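You operate a simulated robot arm through the tools that you are given. There is no shell and no other tool. Be economical: measure what you need, move in short steps, check, and stop when the job is done.

You are at the controls of a simulated robot arm. One attempt, no reset.

TASK
Shake the 0.5 mm sieve by hand over the pan till nothing more falls.
Fine: Set the empty sieve and the lid aside on the bench first; after, 0.5 mm sieve on the pan, lid on, nothing spilt.
Where things are to end (x, y in the base frame): sieve within 6 cm of [48, 10].

Only the result counts: the job must be done as asked and must still hold three seconds after the hand-in. Knocking over, shifting, dropping, spilling or breaking anything else fails it. Lids that push on must go on centred and level and be pressed home; caps that screw on are set level and turned clockwise until they are tight.

THE ROBOT
A 6-joint arm with a two-finger gripper on a trunk, on a base that drives. Base frame: it is fixed to the floor where the robot stands at the start and does not move with it; the origin is under the middle of the robot, x ahead of it, y to its left, z up. Readings come in cm, rad, newtons and seconds.
With the tool pointing down near the work surface it reaches from about 10 to 70 cm from the robot's upright axis, wherever it stands. Its first joint turns from -2.897 to 2.897 rad. Places, roughly: press bench [70, 80, 80]. Payload 2.45 kg.
The tool frame sits at the grasp point between the pads (the TCP): z along the fingers, y along the line on which they close. The tips reach 2.6 cm beyond it. Largest opening 9.6 cm; the body of the gripper starts 6.9 cm behind the TCP.
Orientation is that of the tool frame in the base frame, as [roll, pitch, yaw] about the fixed x, y, z axes, in that order (R = Rz(yaw) Ry(pitch) Rx(roll)). With the fingers straight down and closing along the base's y, the tool's x points along the base's -x, its y along +y and its z along -z.

THE INTERFACE
- The arm moves only by the tool apply_moves. Its argument "motion" is a list of rows, each a list of 3 entries, a list of its own where there are three numbers: the shift along the tool's x, y, z in units of 100 mm (1.0 is 100 mm), then the turn, a rotation vector about the tool's x, y, z in units of 90 degrees (1.0 is 90 degrees), then the finger opening in mm, from 0 to 96. In form: [[[x, y, z], [rx, ry, rz], fingers], ...]. A call has 1 to 12 rows; each row is the pose to reach, as a shift and turn from the pose commanded when the call began, along the tool's axes at that moment. A call with a number of a shift or a turn outside -1 to 1 is refused whole. A row lasts 0.2 s, in which the tool goes at most 5 cm and 0.15 rad; a call with a longer step from one row to the next is refused whole, and so is a gripper value outside its range. Where a pose cannot be reached the arm comes as near as it can. A force on the tool above 40 N (or 10 N above the force at the start of the call, whichever is more), or a blocked arm, ends the call early, and 0.2 s more pass. The fingers move at their own pace and stop on an object; they squeeze with about 33 N. The grip force told is the motor's: it shows also when the fingers shut on nothing. Time passes only in rows, and 0.2 s behind the last, so rows that repeat a pose let the fingers close. It gives the time, the measured TCP pose, the force on the tool (base axes), the opening and the grip force at its end, in the units of the frame above (readings bear some noise), with the torque about the TCP (base axes, N m) and any sound that the robot's microphone picked up, and new pictures: "views" is both (left out), scene, wrist or none.
- Cameras (640 x 400 px; columns grow to the right, rows downward): "scene" is now at [3.12, 13.41, 114.31]; the picture's right is [-0.26, -0.97, 0.00], its down [-0.32, 0.09, -0.94] and it looks along [0.91, -0.25, -0.33] (base axes); focal length 249 px, centre (320, 200). "wrist" rides on the gripper at [8.2, 0.3, -9.8] in the tool frame; the picture's right is [-0.04, 1.00, 0.00], its down [-0.73, -0.03, -0.68] and it looks along [-0.68, -0.03, 0.73] (tool axes); focal length 256 px, centre (320, 200). There is no depth. A picture from a camera that has moved, and an enlarged one, comes with that camera's place and axes in the base frame and with its lens.
- raise_lower(by): slides the trunk up (or, below 0, down) by that many cm; the arm and the scene camera ride with it, the base frame stays. It gives what a move gives, with no picture.
- base_move(legs): drives the robot by 1 to 6 legs, each [ahead, turn to the left] in cm and rad, along the robot's own axes; the way and the turn of a leg run together, so that a leg with both is an arc; at most 150 cm and 3.142 rad a leg. The arm and the cameras ride along, it lands a little off, and it stops where it bumps. It gives what a move gives, and a new picture of the scene camera.
- turn_head(pan, tilt): turns the head with the scene camera to pan (to the left, within 2.705 rad either way) and tilt (down, from -0.506 to 1.204), counted from straight ahead of the robot. It gives what a move gives, and a new picture of the scene camera.
- close_up(camera, box): a new picture of the part [left, top, right, bottom] of that camera's present view, enlarged. It takes no simulated time.
- close_job(): hands the job in; it is judged then, once.

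Work in short steps. Places have to be worked out from the pictures, the camera data and where the tool is seen: move nearer, look again, correct. Check each grasp and each placing, and mend what went wrong. You have 120 turns and 260 pictures in all, those below and enlarged ones among them. Open the gripper and draw the arm clear of the work before you hand the job in, unless the task says otherwise; then end with one line.

The tools are called after "Call:" as a command line: name --argument value ..., lists and objects as JSON in quotes. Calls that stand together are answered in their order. apply_moves: Moves the arm, as the interface text tells. Its arguments: {"type":"object","properties":{"motion":{"type":"array"},"views":{"type":"string","enum":["both","scene","wrist","none"]}},"required":["motion"]} The other tools are called the same way: raise_lower (by) slides the trunk up or down; base_move (legs) drives the base; turn_head (pan, tilt) turns the head that bears the scene camera; close_up (camera, box) takes an enlarged picture of a part of a camera's view; close_job () hands the job in.

At the start:

```text
time_s: 0.0
tool_pos: [36.46, 26.45, 99.96]
tcp_rot: [3.14, 0.0, 3.14]
wrist_force: [-0.2, -0.1, -0.6]
wrist_torque: [0.0, 0.01, -0.03]
gripper_width: 9.57
finger_force: 0.0
trunk travel left (down, up): [-15.0, 0.0]
robot x, y, heading: [-0.11, 0.23, -0.0]
head pan, tilt: [-0.264, 0.337]
```

scene: 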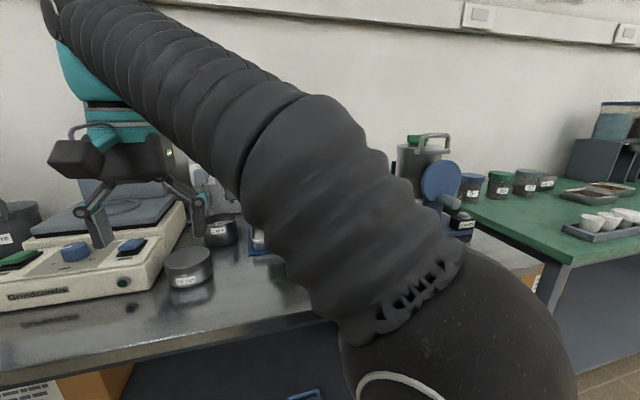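
wrist: 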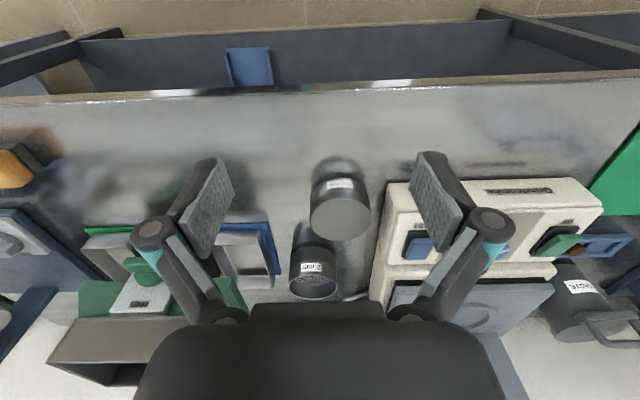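

I'll look closely at the two round stacks and the rest of the bench in both cameras first.

Call:
close_up --camera "wrist" --box '[240, 130, 400, 310]'

Call:
close_up --camera "scene" --box '[120, 150, 320, 300]'

Call:
turn_head --pan 0.5 --tilt 0.6

```text
2.22 times, centred on (320, 220) of wrist
camera zoom: at [28.24, 26.88, 109.87], right [0.04, 1.0, 0.0], down [0.73, -0.03, 0.68], along [0.68, -0.03, -0.73], focal length 569 px, centre (320, 156)
```

zoom: 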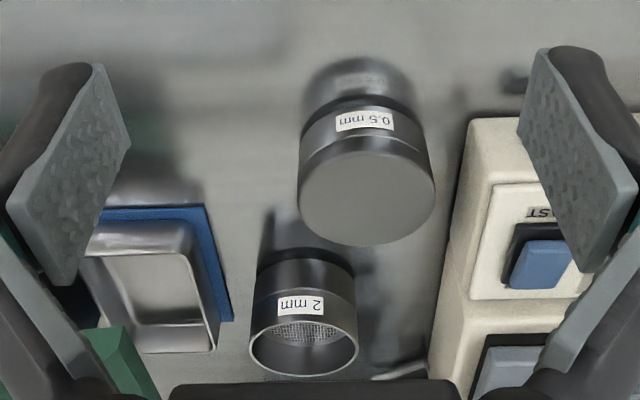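

```text
2.67 times, centred on (220, 225) of scene
camera zoom: at [3.12, 13.41, 114.31], right [-0.26, -0.97, 0.0], down [-0.32, 0.09, -0.94], along [0.91, -0.25, -0.33], focal length 665 px, centre (587, 133)
```

zoom: 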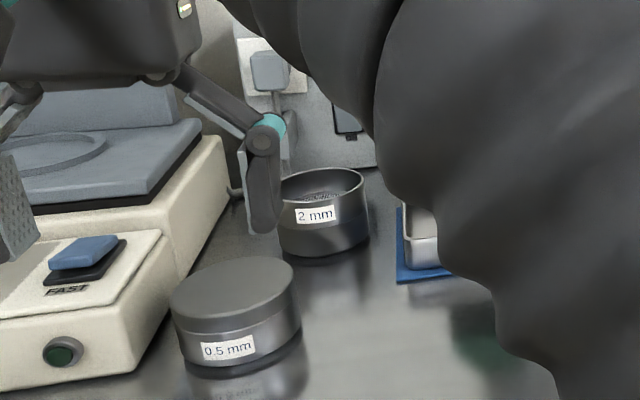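

```text
time_s: 1.1
tool_pos: [36.45, 26.44, 99.96]
tcp_rot: [-3.141, 0.0, -3.141]
wrist_force: [0.1, -0.6, -0.4]
wrist_torque: [0.05, 0.01, 0.0]
gripper_width: 9.61
finger_force: 0.0
trunk travel left (down, up): [-15.0, 0.0]
robot x, y, heading: [-0.07, -0.01, -0.002]
head pan, tilt: [0.499, 0.6]
camera scene: at [1.89, 20.06, 111.91], right [0.48, -0.88, 0.0], down [-0.5, -0.27, -0.83], along [0.72, 0.39, -0.56], focal length 249 px, centre (320, 200)
```

scene: 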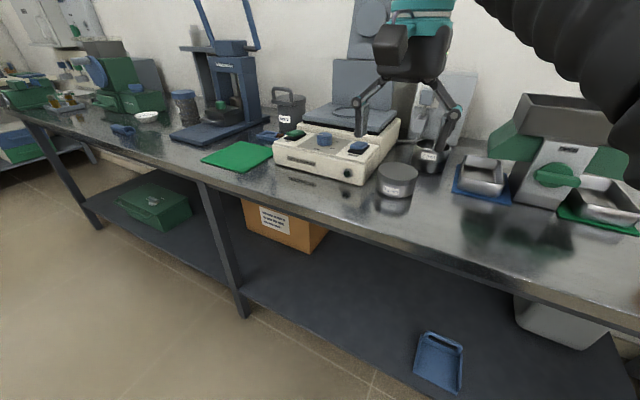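

Next, zooms of the two stacks from this new head direction, to judge heights and layering.

Call:
close_up --camera "scene" --box '[360, 120, 460, 220]'

Call:
apply_moves --motion '[[[-0.2, 0.2, 0], [0, 0, 0], 96], [[-0.4, 0.5, 0], [0, 0, 0], 96], [[-0.4, 1.0, 0], [0, 0, 0], 96]]'

Call:
close_up --camera "scene" --box '[360, 120, 460, 220]'

```text
4.00 times, centred on (410, 170) of scene
camera zoom: at [1.89, 20.06, 111.91], right [0.48, -0.88, 0.0], down [-0.5, -0.27, -0.83], along [0.72, 0.39, -0.56], focal length 997 px, centre (-40, 320)
```

zoom: 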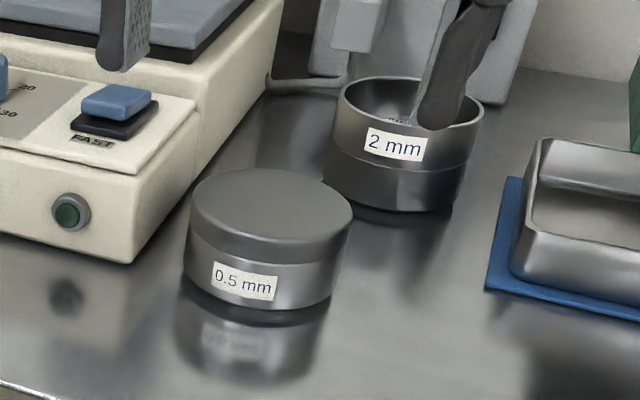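

```text
time_s: 1.9
tool_pos: [39.78, 35.84, 97.92]
tcp_rot: [3.137, 0.004, 3.141]
wrist_force: [0.5, -1.6, 0.4]
wrist_torque: [0.04, -0.02, -0.03]
gripper_width: 9.6
finger_force: 0.1
out of reach, approached as far as the arm can: row 2, 3
trunk travel left (down, up): [-15.0, 0.0]
robot x, y, heading: [0.5, -0.13, 0.002]
head pan, tilt: [0.499, 0.6]
camera scene: at [1.87, 20.03, 111.92], right [0.48, -0.88, 0.0], down [-0.5, -0.27, -0.83], along [0.72, 0.4, -0.56], focal length 249 px, centre (320, 200)
camera wrist: at [31.65, 36.25, 107.79], right [0.04, 1.0, 0.0], down [0.73, -0.03, 0.68], along [0.68, -0.03, -0.73], focal length 256 px, centre (320, 200)
```

scene: 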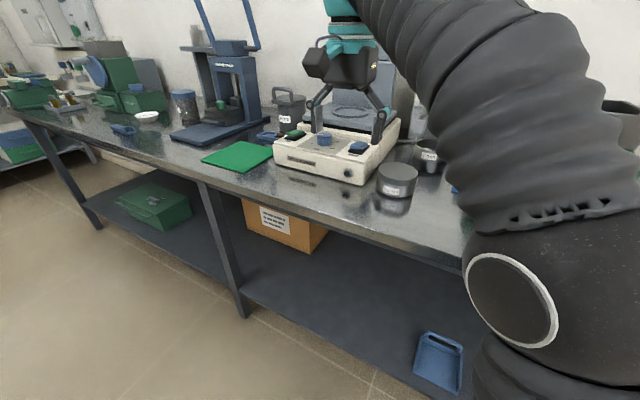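
wrist: 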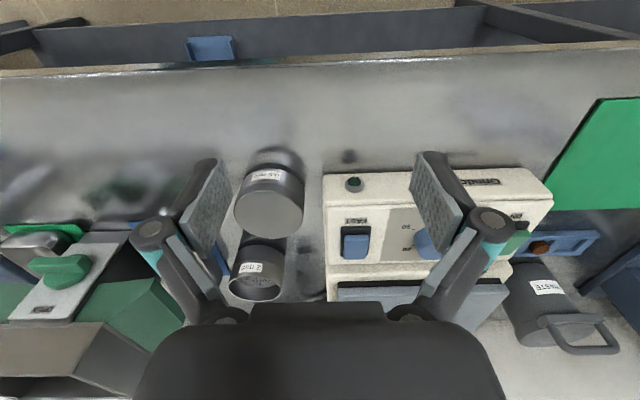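

```text
4.00 times, centred on (410, 170) of scene
camera zoom: at [1.87, 20.03, 111.92], right [0.48, -0.88, 0.0], down [-0.5, -0.27, -0.83], along [0.72, 0.4, -0.56], focal length 997 px, centre (-40, 320)
```

zoom: 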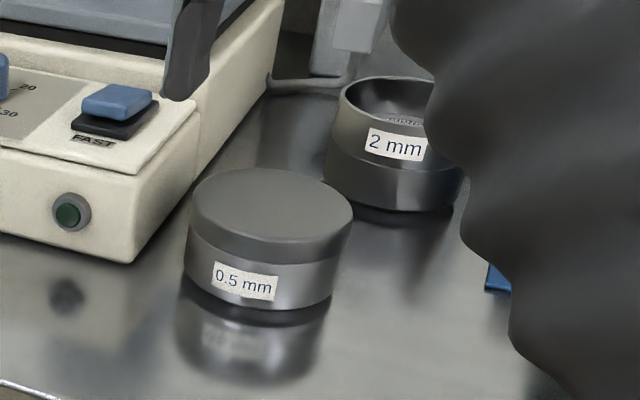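

Now it's clear: the 2 mm sieve sits on the pan at about (73, 24), and the lidded 0.5 mm sieve stands on the bench at about (56.5, 29). The pan is out of reach from here, so I pull the arm toward the middle and drive ahead a little.

Call:
apply_moves --motion '[[[0.0, -0.4, 0], [0, 0, 0], 96], [[0.0, -0.8, 0], [0, 0, 0], 96], [[0.0, -1.0, 0], [0, 0, 0], 96]]' --views "none"

Call:
base_move --legs '[[13, 0]]'

```text
time_s: 2.7
tool_pos: [39.88, 25.75, 97.87]
tcp_rot: [3.141, -0.001, -3.141]
wrist_force: [0.7, 0.2, 0.2]
wrist_torque: [0.02, 0.02, -0.02]
gripper_width: 9.62
finger_force: 0.1
trunk travel left (down, up): [-15.0, 0.0]
robot x, y, heading: [-0.08, -0.06, -0.003]
head pan, tilt: [0.499, 0.6]
```

```text
time_s: 4.0
tool_pos: [52.87, 25.73, 97.75]
tcp_rot: [-3.141, -0.001, -3.141]
wrist_force: [0.8, -0.3, 0.4]
wrist_torque: [0.0, -0.05, 0.0]
gripper_width: 9.59
finger_force: 0.1
trunk travel left (down, up): [-15.0, 0.0]
robot x, y, heading: [13.31, 0.14, 0.001]
head pan, tilt: [0.499, 0.6]
camera scene: at [14.9, 20.06, 111.91], right [0.48, -0.88, 0.0], down [-0.5, -0.27, -0.82], along [0.72, 0.4, -0.57], focal length 249 px, centre (320, 200)
```

scene: 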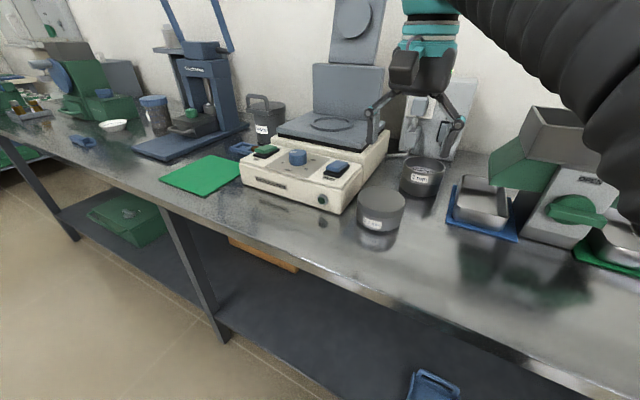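

Drive went fine (robot at x 13.3). Now I move the tool toward the 2 mm sieve and look with the wrist camera.

Call:
apply_moves --motion '[[[-0.35, -0.05, 0.1], [0, 0, 0], 96], [[-0.7, -0.1, 0.2], [0, 0, 0], 96], [[-1.0, -0.15, 0.3], [0, 0, 0], 96], [[-1.0, -0.15, 0.3], [0, 0, 0], 96]]' --views "wrist"

Call:
close_up --camera "wrist" --box '[220, 140, 420, 320]'

```text
time_s: 5.0
tool_pos: [62.89, 24.29, 94.92]
tcp_rot: [-3.142, 0.0, -3.141]
wrist_force: [0.7, 1.3, -0.9]
wrist_torque: [-0.01, -0.02, 0.02]
gripper_width: 9.6
finger_force: 0.1
trunk travel left (down, up): [-15.0, 0.0]
robot x, y, heading: [12.79, 0.25, 0.003]
head pan, tilt: [0.499, 0.6]
camera wrist: at [54.67, 24.61, 104.79], right [0.04, 1.0, 0.0], down [0.73, -0.03, 0.68], along [0.68, -0.03, -0.73], focal length 256 px, centre (320, 200)
```

wrist: 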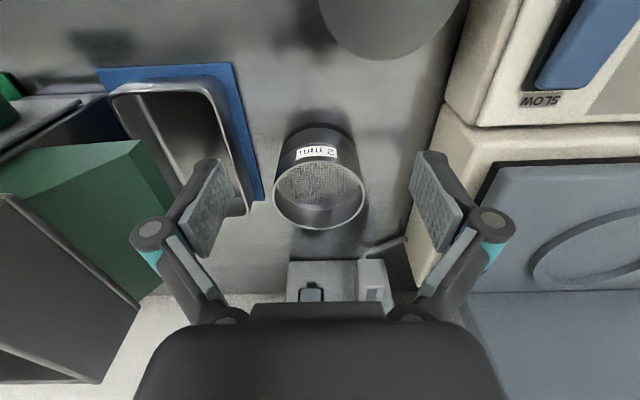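

```text
2.22 times, centred on (320, 230) of wrist
camera zoom: at [54.67, 24.61, 104.79], right [0.04, 1.0, 0.0], down [0.73, -0.03, 0.68], along [0.68, -0.03, -0.73], focal length 569 px, centre (320, 133)
```

zoom: 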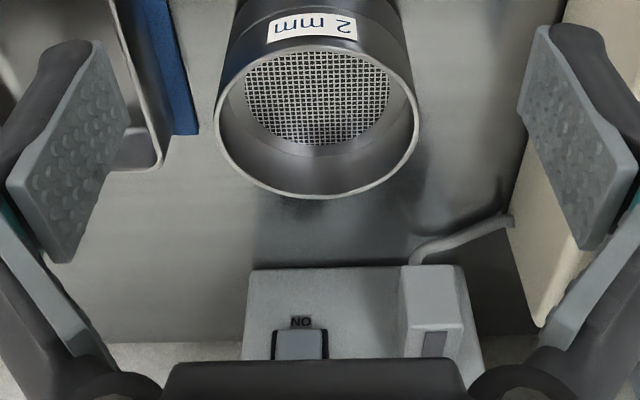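

The rim of the 2 mm sieve works out to about (70.8, 23.8), top z ≈ 86.6, with a diameter of about 8.9 cm. I move above it with the tips still clear of the rim and check centring.

Call:
apply_moves --motion '[[[-0.3, -0.02, 0.1], [0, 0, 0], 96], [[-0.6, -0.04, 0.25], [0, 0, 0], 96], [[-0.79, -0.05, 0.38], [0, 0, 0], 96], [[-0.79, -0.05, 0.38], [0, 0, 0], 96], [[-0.79, -0.05, 0.38], [0, 0, 0], 96]]' --views "wrist"

Call:
close_up --camera "wrist" --box '[190, 120, 450, 280]'

```text
time_s: 6.2
tool_pos: [70.85, 23.63, 91.18]
tcp_rot: [3.141, -0.001, -3.141]
wrist_force: [0.1, 0.5, -0.1]
wrist_torque: [0.0, -0.03, -0.03]
gripper_width: 9.59
finger_force: 0.1
trunk travel left (down, up): [-15.0, 0.0]
robot x, y, heading: [12.95, 0.04, 0.002]
head pan, tilt: [0.499, 0.6]
camera wrist: at [62.66, 24.01, 101.01], right [0.04, 1.0, 0.0], down [0.73, -0.03, 0.68], along [0.68, -0.03, -0.73], focal length 256 px, centre (320, 200)
```

wrist: 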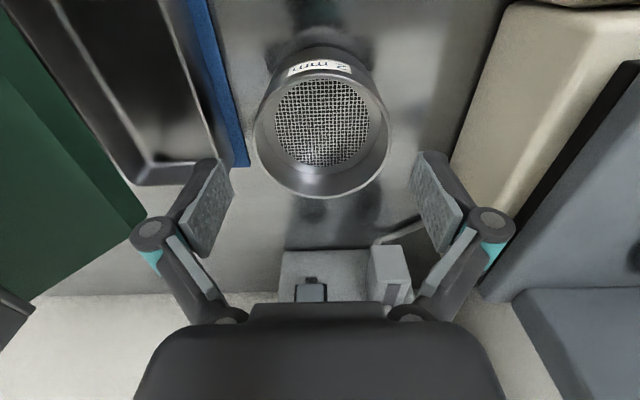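

```text
2.46 times, centred on (320, 200) of wrist
camera zoom: at [62.66, 24.01, 101.01], right [0.04, 1.0, 0.0], down [0.73, -0.03, 0.68], along [0.68, -0.03, -0.73], focal length 630 px, centre (320, 200)
```

zoom: 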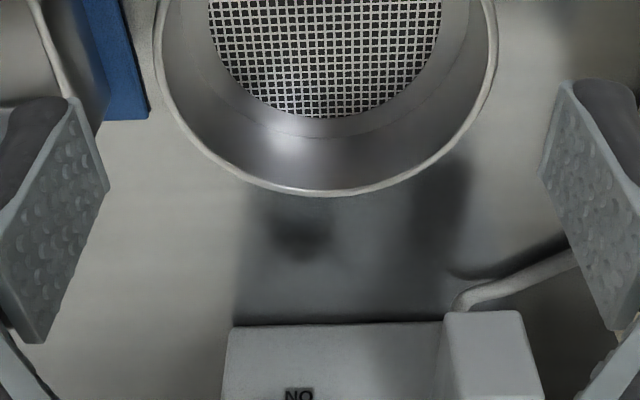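

The rim is centred in y; in x the centre is about 71.4. I shift 0.6 cm ahead and descend so the tips stop just above the pan/sieve seam, then close.

Call:
apply_moves --motion '[[[-0.06, 0.01, 0.1], [0, 0, 0], 96], [[-0.06, 0.01, 0.25], [0, 0, 0], 96], [[-0.06, 0.01, 0.4], [0, 0, 0], 96], [[-0.06, 0.01, 0.45], [0, 0, 0], 96], [[-0.06, 0.01, 0.45], [0, 0, 0], 96]]' --views "both"

Call:
close_up --camera "scene" --box '[360, 100, 480, 220]'

```text
time_s: 7.4
tool_pos: [71.37, 23.84, 86.73]
tcp_rot: [-3.141, 0.0, -3.141]
wrist_force: [0.8, 0.0, 0.2]
wrist_torque: [0.02, -0.03, 0.0]
gripper_width: 9.6
finger_force: 0.0
trunk travel left (down, up): [-15.0, 0.0]
robot x, y, heading: [13.04, -0.31, -0.001]
head pan, tilt: [0.499, 0.6]
camera scene: at [14.91, 20.06, 111.91], right [0.48, -0.88, 0.0], down [-0.5, -0.27, -0.82], along [0.72, 0.4, -0.57], focal length 249 px, centre (320, 200)
camera wrist: at [63.22, 24.27, 96.56], right [0.04, 1.0, 0.0], down [0.73, -0.03, 0.68], along [0.68, -0.03, -0.73], focal length 256 px, centre (320, 200)
```

scene: 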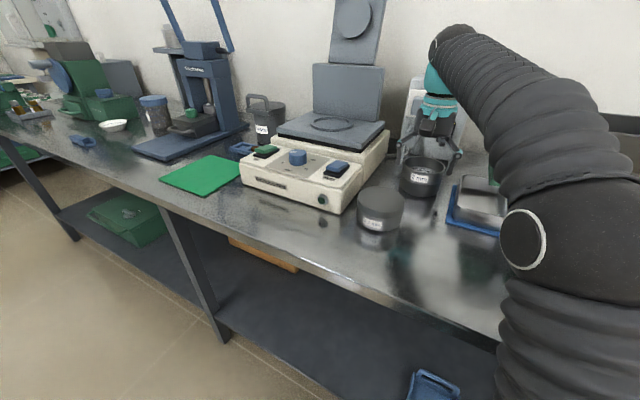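
wrist: 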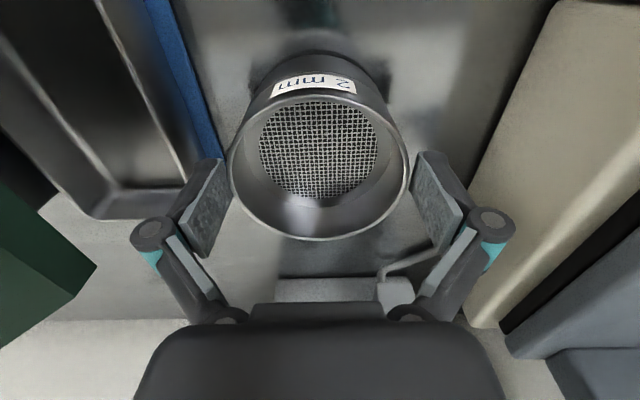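

```text
3.33 times, centred on (420, 160) of scene
camera zoom: at [14.91, 20.06, 111.91], right [0.48, -0.88, 0.0], down [-0.5, -0.27, -0.82], along [0.72, 0.4, -0.57], focal length 831 px, centre (-13, 333)
```

zoom: 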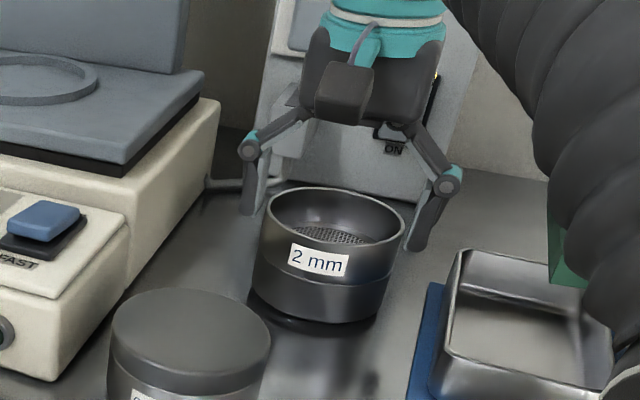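

The sieve is centred between the pads with the rim at TCP height. I close the fingers.

Call:
apply_moves --motion '[[[0, 0, 0], [0, 0, 0], 90], [[0, 0, 0], [0, 0, 0], 86], [[0, 0, 0], [0, 0, 0], 80], [[0, 0, 0], [0, 0, 0], 80]]' --views "wrist"

```text
time_s: 8.4
tool_pos: [71.25, 23.92, 86.8]
tcp_rot: [-3.141, 0.003, 3.141]
wrist_force: [1.0, -0.4, 4.1]
wrist_torque: [-0.05, -0.03, 0.0]
gripper_width: 9.34
finger_force: 33.1
trunk travel left (down, up): [-15.0, 0.0]
robot x, y, heading: [13.02, 0.05, 0.005]
head pan, tilt: [0.499, 0.6]
camera wrist: at [63.21, 24.26, 96.6], right [0.04, 1.0, 0.0], down [0.73, -0.03, 0.68], along [0.68, -0.03, -0.73], focal length 256 px, centre (320, 200)
```

wrist: 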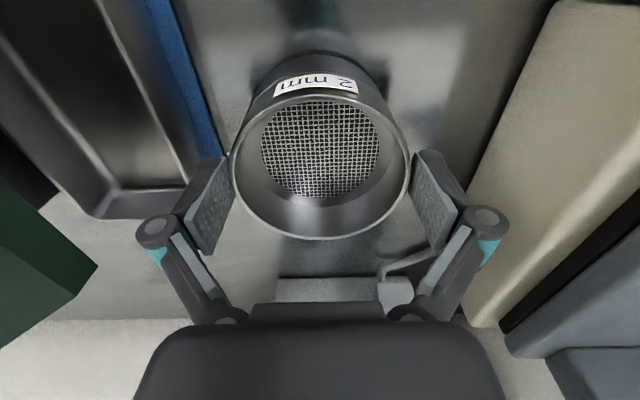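

Gripped: diameter is 9.34 cm, so tight but fitting. I lift slowly and check that the pan stays down.

Call:
apply_moves --motion '[[[0, 0, -0.05], [0, 0, 0], 80], [[0, 0, -0.12], [0, 0, 0], 80], [[0, 0, -0.25], [0, 0, 0], 80], [[0, 0, -0.4], [0, 0, 0], 80]]' --views "wrist"

Call:
close_up --camera "scene" --box '[360, 100, 480, 220]'

```text
time_s: 9.4
tool_pos: [71.39, 23.92, 90.51]
tcp_rot: [-3.14, 0.0, -3.142]
wrist_force: [0.8, 0.3, -0.3]
wrist_torque: [0.02, 0.01, -0.02]
gripper_width: 9.33
finger_force: 33.6
trunk travel left (down, up): [-15.0, 0.0]
robot x, y, heading: [13.33, -0.1, -0.002]
head pan, tilt: [0.499, 0.6]
camera wrist: at [63.23, 24.32, 100.47], right [0.04, 1.0, 0.0], down [0.73, -0.03, 0.68], along [0.68, -0.03, -0.73], focal length 256 px, centre (320, 200)
```

wrist: 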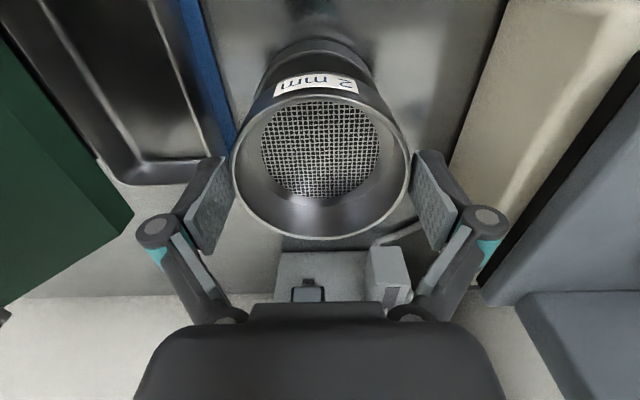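

```text
3.33 times, centred on (420, 160) of scene
camera zoom: at [14.91, 20.07, 111.9], right [0.48, -0.88, 0.0], down [-0.5, -0.27, -0.82], along [0.72, 0.4, -0.57], focal length 831 px, centre (-13, 333)
```

zoom: 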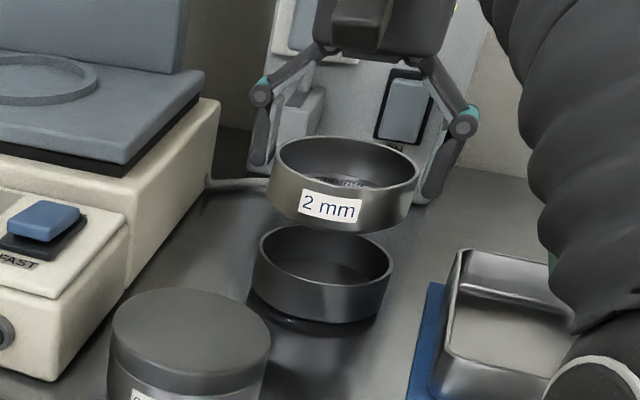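

Clean separation; the pan stays put. I raise the empty sieve further and carry it toward (48, 10).

Call:
apply_moves --motion '[[[0, 0, -0.25], [0, 0, 0], 80], [[0.15, -0.1, -0.4], [0, 0, 0], 80], [[0.4, -0.25, -0.4], [0, 0, 0], 80], [[0.65, -0.4, -0.4], [0, 0, 0], 80], [[0.9, -0.55, -0.4], [0, 0, 0], 80], [[1.0, -0.6, -0.4], [0, 0, 0], 80]]' --views "none"

Call:
apply_moves --motion '[[[0.25, -0.15, 0], [0, 0, 0], 80], [[0.55, -0.35, 0], [0, 0, 0], 80], [[0.85, -0.55, 0], [0, 0, 0], 80], [[1.0, -0.7, 0], [0, 0, 0], 80], [[1.0, -0.7, 0], [0, 0, 0], 80]]' --views "both"

```text
time_s: 10.8
tool_pos: [61.45, 17.82, 94.63]
tcp_rot: [3.141, -0.001, -3.141]
wrist_force: [0.1, 0.3, -1.0]
wrist_torque: [-0.04, 0.01, 0.0]
gripper_width: 9.33
finger_force: 33.2
trunk travel left (down, up): [-15.0, 0.0]
robot x, y, heading: [13.04, 0.13, 0.002]
head pan, tilt: [0.499, 0.6]
```

```text
time_s: 12.0
tool_pos: [51.26, 10.73, 94.74]
tcp_rot: [-3.14, -0.001, -3.14]
wrist_force: [-0.3, 0.8, -0.1]
wrist_torque: [0.04, 0.01, 0.02]
gripper_width: 9.33
finger_force: 33.6
trunk travel left (down, up): [-15.0, 0.0]
robot x, y, heading: [12.8, -0.29, -0.0]
head pan, tilt: [0.499, 0.6]
camera scene: at [14.91, 20.06, 111.91], right [0.48, -0.88, 0.0], down [-0.5, -0.27, -0.82], along [0.72, 0.4, -0.57], focal length 249 px, centre (320, 200)
camera wrist: at [43.09, 11.21, 104.53], right [0.04, 1.0, 0.0], down [0.73, -0.03, 0.68], along [0.68, -0.03, -0.73], focal length 256 px, centre (320, 200)
```

scene: 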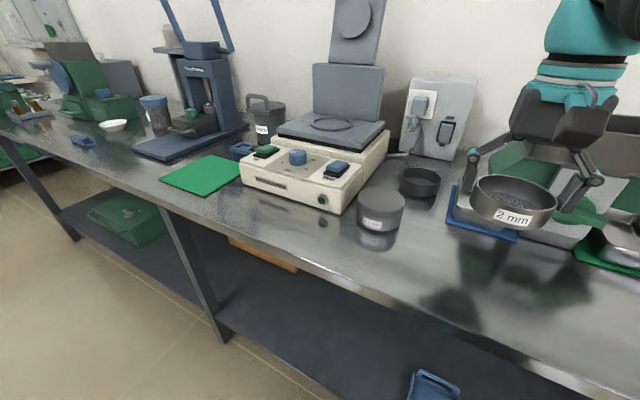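
wrist: 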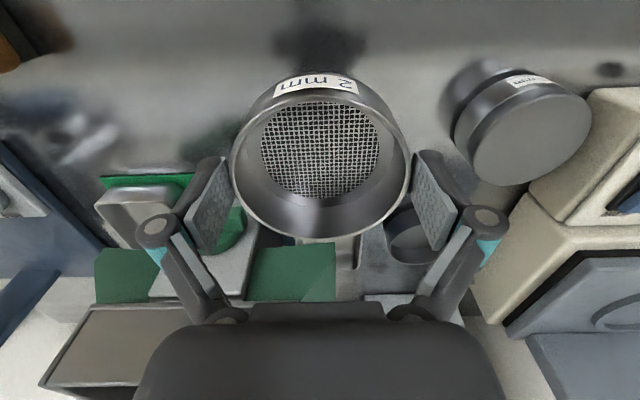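

The bench around (48, 10) is empty. I move above it and lower to just above the expected contact height.

Call:
apply_moves --motion '[[[0.15, -0.08, 0.1], [0, 0, 0], 80], [[0.3, -0.15, 0.3], [0, 0, 0], 80], [[0.3, -0.15, 0.5], [0, 0, 0], 80], [[0.3, -0.15, 0.7], [0, 0, 0], 80], [[0.3, -0.15, 0.9], [0, 0, 0], 80], [[0.3, -0.15, 1.0], [0, 0, 0], 80]]' --views "scene"

Call:
close_up --camera "scene" --box '[440, 160, 620, 280]'

```text
time_s: 13.4
tool_pos: [48.35, 9.36, 84.58]
tcp_rot: [-3.14, 0.0, -3.141]
wrist_force: [0.0, -0.3, -1.8]
wrist_torque: [-0.02, -0.01, 0.02]
gripper_width: 9.33
finger_force: 32.9
trunk travel left (down, up): [-15.0, 0.0]
robot x, y, heading: [13.37, -0.04, 0.002]
head pan, tilt: [0.499, 0.6]
camera scene: at [14.9, 20.06, 111.91], right [0.48, -0.88, 0.0], down [-0.5, -0.27, -0.83], along [0.72, 0.4, -0.56], focal length 249 px, centre (320, 200)
```

scene: 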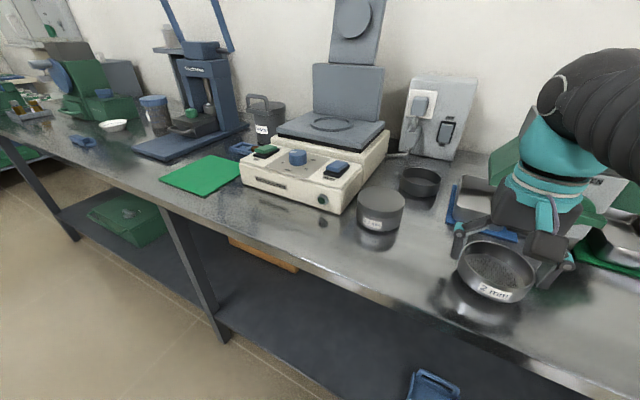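

```text
3.33 times, centred on (530, 220) of scene
camera zoom: at [14.9, 20.06, 111.91], right [0.48, -0.88, 0.0], down [-0.5, -0.27, -0.83], along [0.72, 0.4, -0.56], focal length 831 px, centre (-380, 133)
```

zoom: 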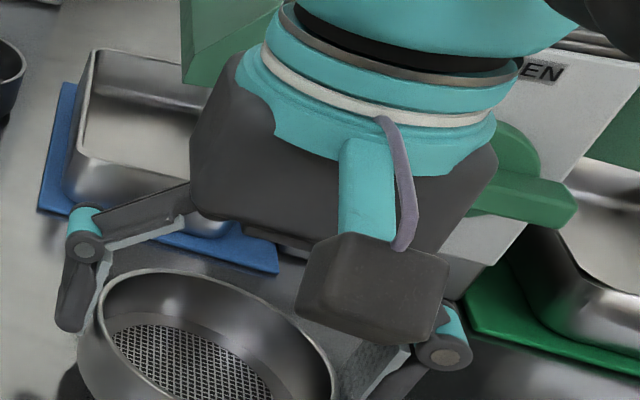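

Still hanging free just above the bench. I lower in 1 mm steps until contact shows in the force.

Call:
apply_moves --motion '[[[0, 0, 0.02], [0, 0, 0], 80], [[0, 0, 0.04], [0, 0, 0], 80], [[0, 0, 0.06], [0, 0, 0], 80], [[0, 0, 0.08], [0, 0, 0], 80], [[0, 0, 0.1], [0, 0, 0], 80], [[0, 0, 0.12], [0, 0, 0], 80], [[0, 0, 0.14], [0, 0, 0], 80]]' --views "none"

```text
time_s: 15.0
tool_pos: [48.38, 9.4, 83.38]
tcp_rot: [3.141, 0.005, 3.141]
wrist_force: [0.4, 0.8, 19.6]
wrist_torque: [0.02, -0.02, -0.02]
gripper_width: 9.34
finger_force: 33.2
trunk travel left (down, up): [-15.0, 0.0]
robot x, y, heading: [12.93, -0.1, -0.004]
head pan, tilt: [0.499, 0.6]
```

Contact at TCP z ≈ 83.4. I release, open fully and rise straight up.

Call:
apply_moves --motion '[[[0, 0, -0.01], [0, 0, 0], 94], [[0, 0, -0.01], [0, 0, 0], 96], [[0, 0, -0.01], [0, 0, 0], 96], [[0, 0, -0.2], [0, 0, 0], 96], [[0, 0, -0.5], [0, 0, 0], 96], [[0, 0, -0.9], [0, 0, 0], 96], [[0, 0, -1.0], [0, 0, 0], 96]]' --views "wrist"

```text
time_s: 16.6
tool_pos: [48.32, 9.38, 93.29]
tcp_rot: [-3.141, -0.001, -3.141]
wrist_force: [0.0, -0.5, 0.2]
wrist_torque: [-0.02, -0.02, -0.04]
gripper_width: 9.61
finger_force: 0.1
trunk travel left (down, up): [-15.0, 0.0]
robot x, y, heading: [13.28, -0.12, -0.0]
head pan, tilt: [0.499, 0.6]
camera wrist: at [40.23, 9.75, 103.17], right [0.04, 1.0, 0.0], down [0.73, -0.03, 0.68], along [0.68, -0.03, -0.73], focal length 256 px, centre (320, 200)
```

wrist: 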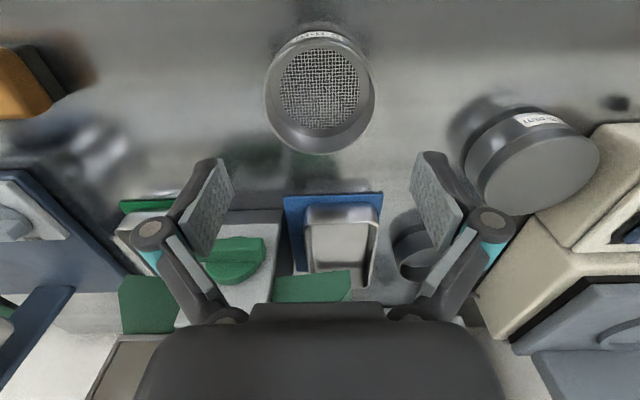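

The empty sieve stands level at (48.3, 9.4). Now I go above the lidded 0.5 mm sieve.

Call:
apply_moves --motion '[[[-0.2, 0.3, 0], [0, 0, 0], 96], [[-0.4, 0.6, 0], [0, 0, 0], 96], [[-0.6, 0.9, 0], [0, 0, 0], 96], [[-0.7, 1.0, 0], [0, 0, 0], 96]]' --views "none"

Call:
apply_moves --motion '[[[-0.05, 0.35, 0], [0, 0, 0], 96], [[-0.1, 0.7, 0], [0, 0, 0], 96], [[-0.12, 0.94, 0], [0, 0, 0], 96], [[-0.12, 0.94, 0], [0, 0, 0], 96], [[-0.12, 0.94, 0], [0, 0, 0], 96]]' --views "both"

Call:
close_up --camera "wrist" --box '[220, 40, 420, 220]'

```text
time_s: 17.6
tool_pos: [55.44, 19.41, 93.21]
tcp_rot: [3.141, 0.0, 3.14]
wrist_force: [-0.6, 0.7, -0.3]
wrist_torque: [-0.01, 0.01, -0.01]
gripper_width: 9.59
finger_force: 0.1
trunk travel left (down, up): [-15.0, 0.0]
robot x, y, heading: [13.31, 0.0, 0.001]
head pan, tilt: [0.499, 0.6]
```

```text
time_s: 18.8
tool_pos: [56.52, 28.88, 93.26]
tcp_rot: [3.141, 0.0, -3.14]
wrist_force: [-0.1, 0.5, -0.5]
wrist_torque: [-0.01, -0.02, 0.01]
gripper_width: 9.59
finger_force: 0.1
trunk travel left (down, up): [-15.0, 0.0]
robot x, y, heading: [13.35, 0.47, -0.003]
head pan, tilt: [0.499, 0.6]
camera scene: at [14.9, 20.07, 111.91], right [0.48, -0.88, 0.0], down [-0.5, -0.27, -0.82], along [0.72, 0.4, -0.57], focal length 249 px, centre (320, 200)
camera wrist: at [48.51, 29.22, 103.13], right [0.04, 1.0, 0.0], down [0.73, -0.03, 0.68], along [0.68, -0.03, -0.73], focal length 256 px, centre (320, 200)
```

scene: 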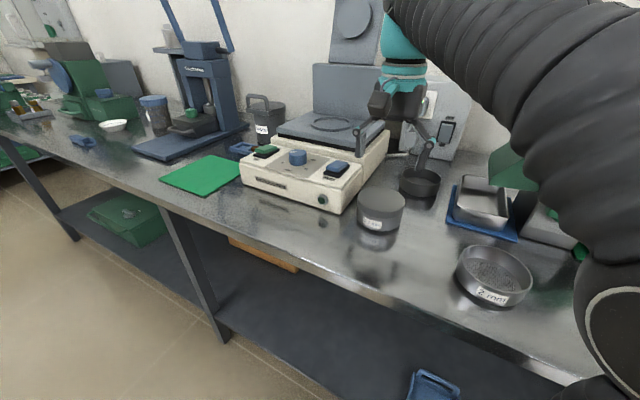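
wrist: 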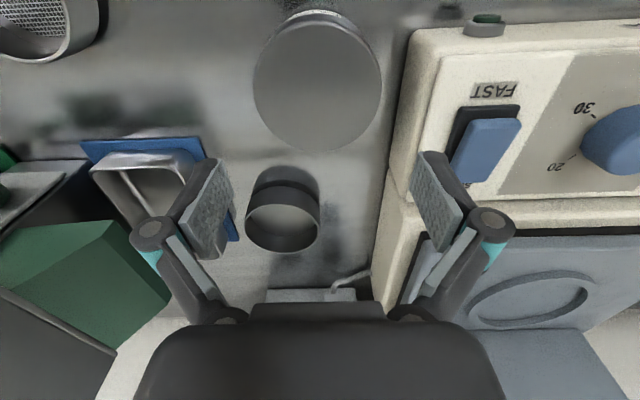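

```text
2.22 times, centred on (320, 130) of wrist
camera zoom: at [48.51, 29.22, 103.13], right [0.04, 1.0, 0.0], down [0.73, -0.03, 0.68], along [0.68, -0.03, -0.73], focal length 569 px, centre (320, 356)
```

zoom: 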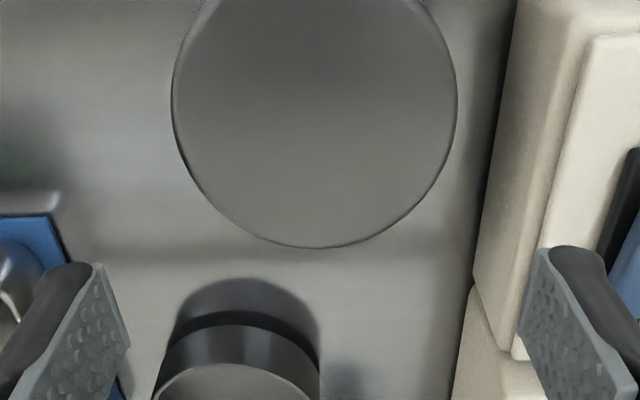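

I zoom the scene camera on the lid to judge its skirt thickness.

Call:
close_up --camera "scene" --box '[345, 175, 425, 245]'

```text
5.71 times, centred on (385, 210) of scene
camera zoom: at [14.9, 20.07, 111.91], right [0.48, -0.88, 0.0], down [-0.5, -0.27, -0.82], along [0.72, 0.4, -0.57], focal length 1424 px, centre (-51, 143)
```

zoom: 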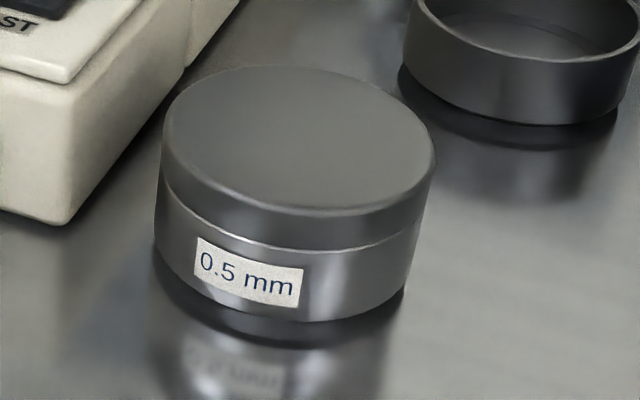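

The lid skirt is about 1.6 cm, seam at z ≈ 83.2, top ≈ 84.8. I move to about (55.6, 28.7) and lower to just above the lid, then recheck centring.

Call:
apply_moves --motion '[[[0.05, -0.02, 0.15], [0, 0, 0], 96], [[0.09, -0.02, 0.3], [0, 0, 0], 96], [[0.09, -0.02, 0.4], [0, 0, 0], 96], [[0.09, -0.02, 0.4], [0, 0, 0], 96], [[0.09, -0.02, 0.4], [0, 0, 0], 96]]' --views "wrist"

Call:
close_up --camera "wrist" --box '[200, 40, 440, 220]'

```text
time_s: 20.0
tool_pos: [55.58, 28.71, 89.21]
tcp_rot: [3.139, 0.0, 3.141]
wrist_force: [-0.1, 0.2, 0.0]
wrist_torque: [0.05, -0.02, 0.0]
gripper_width: 9.63
finger_force: 0.1
trunk travel left (down, up): [-15.0, 0.0]
robot x, y, heading: [13.07, -0.17, -0.002]
head pan, tilt: [0.499, 0.6]
camera wrist: at [47.53, 29.0, 99.13], right [0.04, 1.0, 0.0], down [0.73, -0.03, 0.68], along [0.68, -0.03, -0.73], focal length 256 px, centre (320, 200)
```

wrist: 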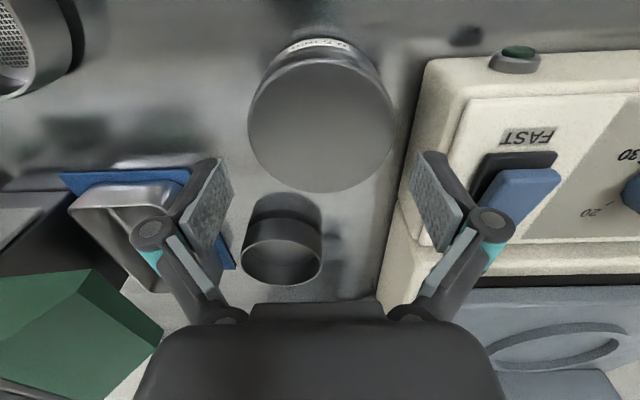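

```text
2.22 times, centred on (320, 130) of wrist
camera zoom: at [47.53, 29.0, 99.13], right [0.04, 1.0, 0.0], down [0.73, -0.03, 0.68], along [0.68, -0.03, -0.73], focal length 569 px, centre (320, 356)
```

zoom: 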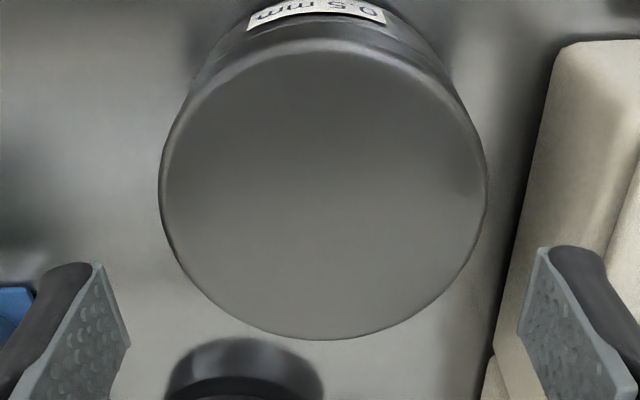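

Centre of lid at about (55.7, 28.75), practically under the tool. I lower so the tips reach just above the lid/sieve seam.

Call:
apply_moves --motion '[[[-0.015, 0.005, 0.1], [0, 0, 0], 96], [[-0.015, 0.005, 0.2], [0, 0, 0], 96], [[-0.015, 0.005, 0.26], [0, 0, 0], 96], [[-0.015, 0.005, 0.31], [0, 0, 0], 96], [[-0.015, 0.005, 0.31], [0, 0, 0], 96]]' --views "wrist"

Call:
close_up --camera "scene" --box '[345, 165, 425, 245]'

```text
time_s: 21.2
tool_pos: [55.67, 28.6, 86.06]
tcp_rot: [3.141, 0.001, -3.141]
wrist_force: [0.3, 0.5, 0.2]
wrist_torque: [-0.04, 0.01, -0.01]
gripper_width: 9.62
finger_force: 0.1
trunk travel left (down, up): [-15.0, 0.0]
robot x, y, heading: [13.18, 0.13, 0.0]
head pan, tilt: [0.499, 0.6]
camera wrist: at [47.64, 28.99, 96.06], right [0.04, 1.0, 0.0], down [0.73, -0.03, 0.68], along [0.68, -0.03, -0.73], focal length 256 px, centre (320, 200)
```

wrist: 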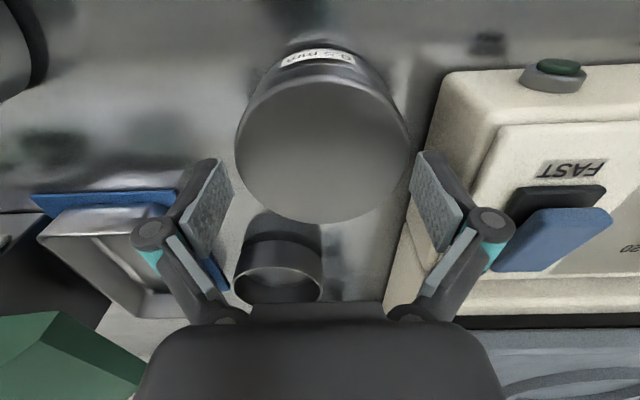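

```text
5.00 times, centred on (385, 205) of scene
camera zoom: at [14.9, 20.07, 111.91], right [0.48, -0.88, 0.0], down [-0.5, -0.27, -0.82], along [0.72, 0.4, -0.57], focal length 1246 px, centre (-5, 175)
```

zoom: 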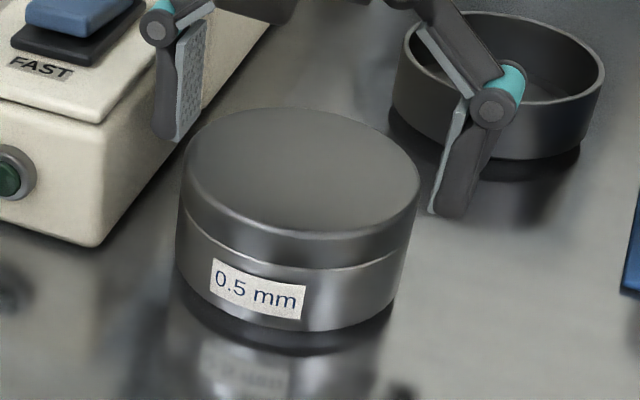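

Tips are beside the lid skirt just above the seam. I close on the lid.

Call:
apply_moves --motion '[[[0, 0.005, 0], [0, 0, 0], 93], [[0, 0.005, 0], [0, 0, 0], 88], [[0, 0.005, 0], [0, 0, 0], 80], [[0, 0.005, 0], [0, 0, 0], 80]]' --views "wrist"

Call:
apply_moves --motion '[[[0, 0, -0.03], [0, 0, 0], 80], [[0, 0, -0.06], [0, 0, 0], 80], [[0, 0, -0.1], [0, 0, 0], 80], [[0, 0, -0.15], [0, 0, 0], 80]]' --views "wrist"

Call:
close_up --camera "scene" --box '[345, 165, 425, 245]'

```text
time_s: 22.2
tool_pos: [55.91, 28.68, 86.18]
tcp_rot: [-3.141, 0.002, 3.141]
wrist_force: [1.5, 0.4, 6.9]
wrist_torque: [-0.07, -0.02, 0.0]
gripper_width: 8.88
finger_force: 32.8
trunk travel left (down, up): [-15.0, 0.0]
robot x, y, heading: [12.86, 0.01, -0.001]
head pan, tilt: [0.499, 0.6]
camera wrist: at [47.63, 29.03, 96.09], right [0.04, 1.0, 0.0], down [0.73, -0.03, 0.68], along [0.68, -0.03, -0.73], focal length 256 px, centre (320, 200)
```

wrist: 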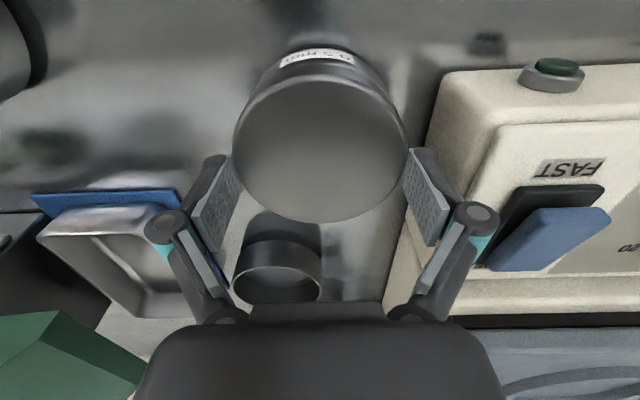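

```text
time_s: 23.2
tool_pos: [55.87, 28.59, 87.6]
tcp_rot: [-3.141, 0.0, 3.14]
wrist_force: [0.6, 0.7, 0.0]
wrist_torque: [0.01, 0.0, 0.0]
gripper_width: 8.88
finger_force: 33.1
trunk travel left (down, up): [-15.0, 0.0]
robot x, y, heading: [12.83, 0.12, -0.003]
head pan, tilt: [0.499, 0.6]
camera wrist: at [47.67, 29.02, 97.5], right [0.04, 1.0, 0.0], down [0.73, -0.03, 0.68], along [0.68, -0.03, -0.73], focal length 256 px, centre (320, 200)
```

wrist: 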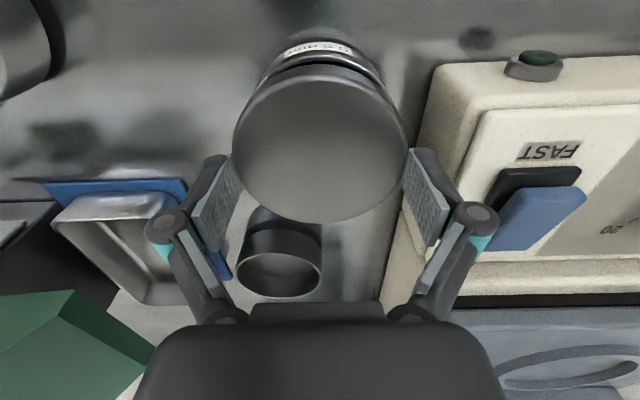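

```text
5.00 times, centred on (385, 205) of scene
camera zoom: at [14.91, 20.07, 111.91], right [0.48, -0.88, 0.0], down [-0.5, -0.27, -0.82], along [0.72, 0.4, -0.57], focal length 1246 px, centre (-5, 175)
```

zoom: 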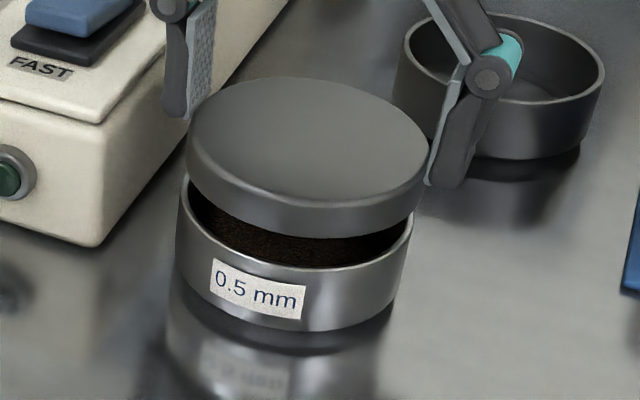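

The lid came off cleanly; dark powder is in the 0.5 mm sieve. I raise it and carry it to a free bench spot around (48, -4).

Call:
apply_moves --motion '[[[0, 0, -0.3], [0, 0, 0], 80], [[0.0, -0.1, -0.6], [0, 0, 0], 80], [[0.1, -0.4, -0.65], [0, 0, 0], 80], [[0.2, -0.75, -0.65], [0, 0, 0], 80], [[0.3, -1.0, -0.65], [0, 0, 0], 80]]' --views "none"

Call:
apply_moves --motion '[[[0.1, -0.3, 0], [0, 0, 0], 80], [[0.2, -0.65, 0], [0, 0, 0], 80], [[0.3, -1.0, 0], [0, 0, 0], 80]]' --views "none"

Call:
apply_moves --motion '[[[0.05, -0.3, 0], [0, 0, 0], 80], [[0.1, -0.65, 0], [0, 0, 0], 80], [[0.15, -1.0, 0], [0, 0, 0], 80], [[0.18, -1.0, 0], [0, 0, 0], 80]]' --views "wrist"

Call:
turn_head --pan -0.1 --tilt 0.75

```text
time_s: 24.4
tool_pos: [52.77, 18.57, 94.1]
tcp_rot: [3.14, 0.001, -3.14]
wrist_force: [0.3, -0.2, -1.1]
wrist_torque: [-0.05, 0.04, 0.0]
gripper_width: 8.88
finger_force: 33.1
trunk travel left (down, up): [-15.0, 0.0]
robot x, y, heading: [12.99, -0.25, 0.003]
head pan, tilt: [0.499, 0.6]
```

```text
time_s: 25.2
tool_pos: [49.82, 8.6, 94.07]
tcp_rot: [-3.141, -0.001, 3.141]
wrist_force: [0.6, 0.5, -0.6]
wrist_torque: [-0.03, 0.03, 0.01]
gripper_width: 8.89
finger_force: 33.0
trunk travel left (down, up): [-15.0, 0.0]
robot x, y, heading: [12.95, -0.14, -0.001]
head pan, tilt: [0.499, 0.6]
```

```text
time_s: 26.2
tool_pos: [47.87, -1.49, 94.13]
tcp_rot: [3.141, 0.0, -3.141]
wrist_force: [-0.5, 0.9, -0.8]
wrist_torque: [-0.02, -0.01, 0.02]
gripper_width: 8.87
finger_force: 33.6
trunk travel left (down, up): [-15.0, 0.0]
robot x, y, heading: [13.0, 0.19, 0.0]
head pan, tilt: [0.499, 0.6]
camera wrist: at [39.78, -1.04, 104.04], right [0.04, 1.0, 0.0], down [0.73, -0.03, 0.68], along [0.68, -0.03, -0.73], focal length 256 px, centre (320, 200)
```

wrist: 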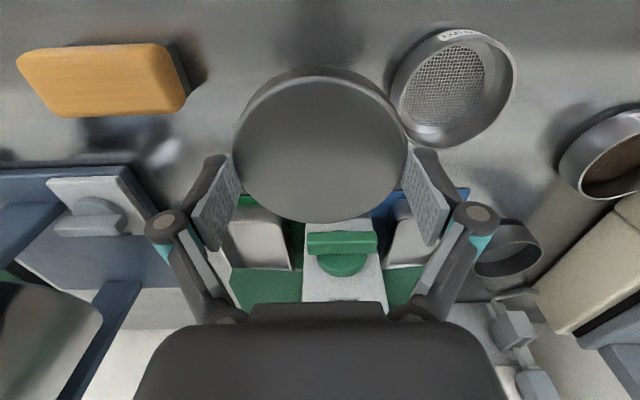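

```text
time_s: 27.2
tool_pos: [47.85, -1.44, 94.21]
tcp_rot: [3.141, -0.001, -3.14]
wrist_force: [0.5, -0.8, -1.4]
wrist_torque: [0.01, 0.0, -0.01]
gripper_width: 8.87
finger_force: 33.2
trunk travel left (down, up): [-15.0, 0.0]
robot x, y, heading: [13.02, -0.08, 0.0]
head pan, tilt: [-0.099, 0.75]
camera scene: at [15.39, 15.01, 110.62], right [-0.1, -1.0, 0.0], down [-0.68, 0.07, -0.73], along [0.73, -0.07, -0.68], focal length 249 px, centre (320, 200)
```

scene: 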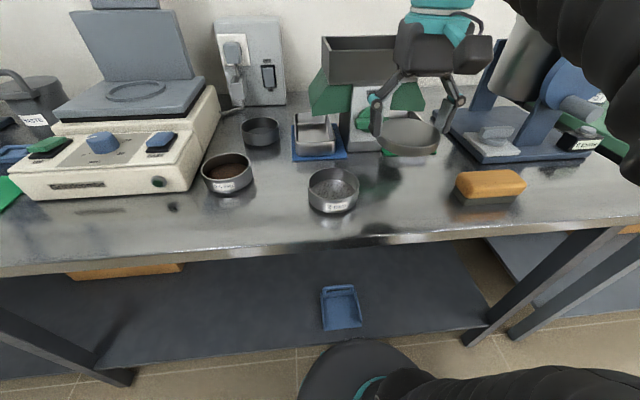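

Free spot confirmed. I lower the lid at about (48, -3.5).

Call:
apply_moves --motion '[[[0, -0.2, 0.2], [0, 0, 0], 80], [[0, -0.2, 0.5], [0, 0, 0], 80], [[0, -0.2, 0.8], [0, 0, 0], 80], [[0, -0.2, 1.0], [0, 0, 0], 80]]' --views "none"

Call:
apply_moves --motion '[[[0, 0, 0.03], [0, 0, 0], 80], [[0, 0, 0.05], [0, 0, 0], 80], [[0, 0, 0.07], [0, 0, 0], 80], [[0, 0, 0.09], [0, 0, 0], 80], [[0, 0, 0.11], [0, 0, 0], 80], [[0, 0, 0.13], [0, 0, 0], 80], [[0, 0, 0.15], [0, 0, 0], 80]]' --views "scene"

Call:
close_up --camera "scene" --box '[360, 140, 480, 240]'

```text
time_s: 28.2
tool_pos: [47.98, -3.43, 84.14]
tcp_rot: [-3.141, 0.002, 3.141]
wrist_force: [0.3, 2.0, -0.3]
wrist_torque: [0.03, 0.01, -0.01]
gripper_width: 8.88
finger_force: 33.1
trunk travel left (down, up): [-15.0, 0.0]
robot x, y, heading: [12.81, -0.02, -0.003]
head pan, tilt: [-0.099, 0.75]
```

```text
time_s: 29.8
tool_pos: [47.9, -3.4, 82.79]
tcp_rot: [-3.141, 0.003, 3.141]
wrist_force: [1.4, 0.2, 19.1]
wrist_torque: [-0.01, 0.04, 0.03]
gripper_width: 8.93
finger_force: 32.9
trunk travel left (down, up): [-15.0, 0.0]
robot x, y, heading: [13.24, -0.06, -0.002]
head pan, tilt: [-0.099, 0.75]
camera scene: at [15.35, 15.0, 110.64], right [-0.1, -1.0, 0.0], down [-0.68, 0.07, -0.73], along [0.73, -0.07, -0.68], focal length 249 px, centre (320, 200)
```

scene: 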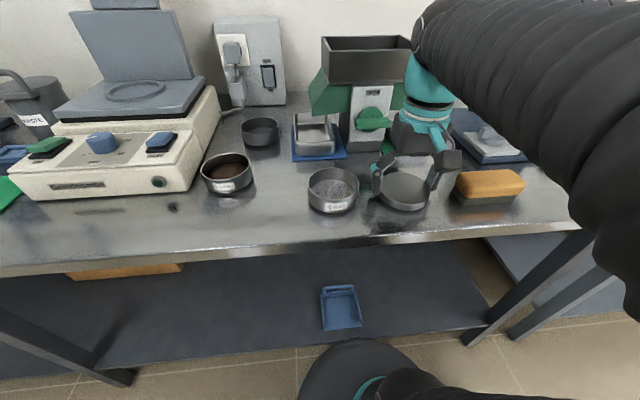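

```text
4.00 times, centred on (420, 190) of scene
camera zoom: at [15.35, 15.0, 110.64], right [-0.1, -1.0, 0.0], down [-0.68, 0.07, -0.73], along [0.73, -0.07, -0.68], focal length 997 px, centre (-80, 240)
```

zoom: 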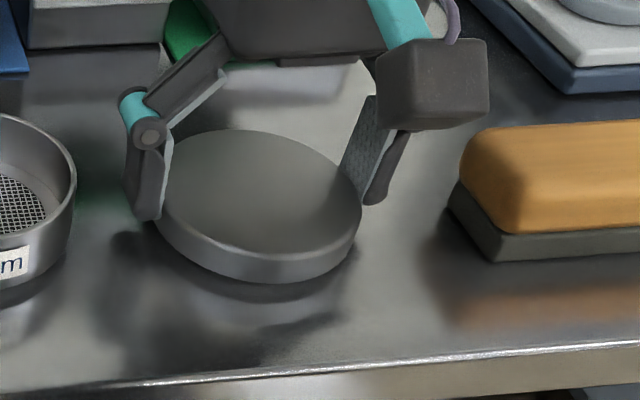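

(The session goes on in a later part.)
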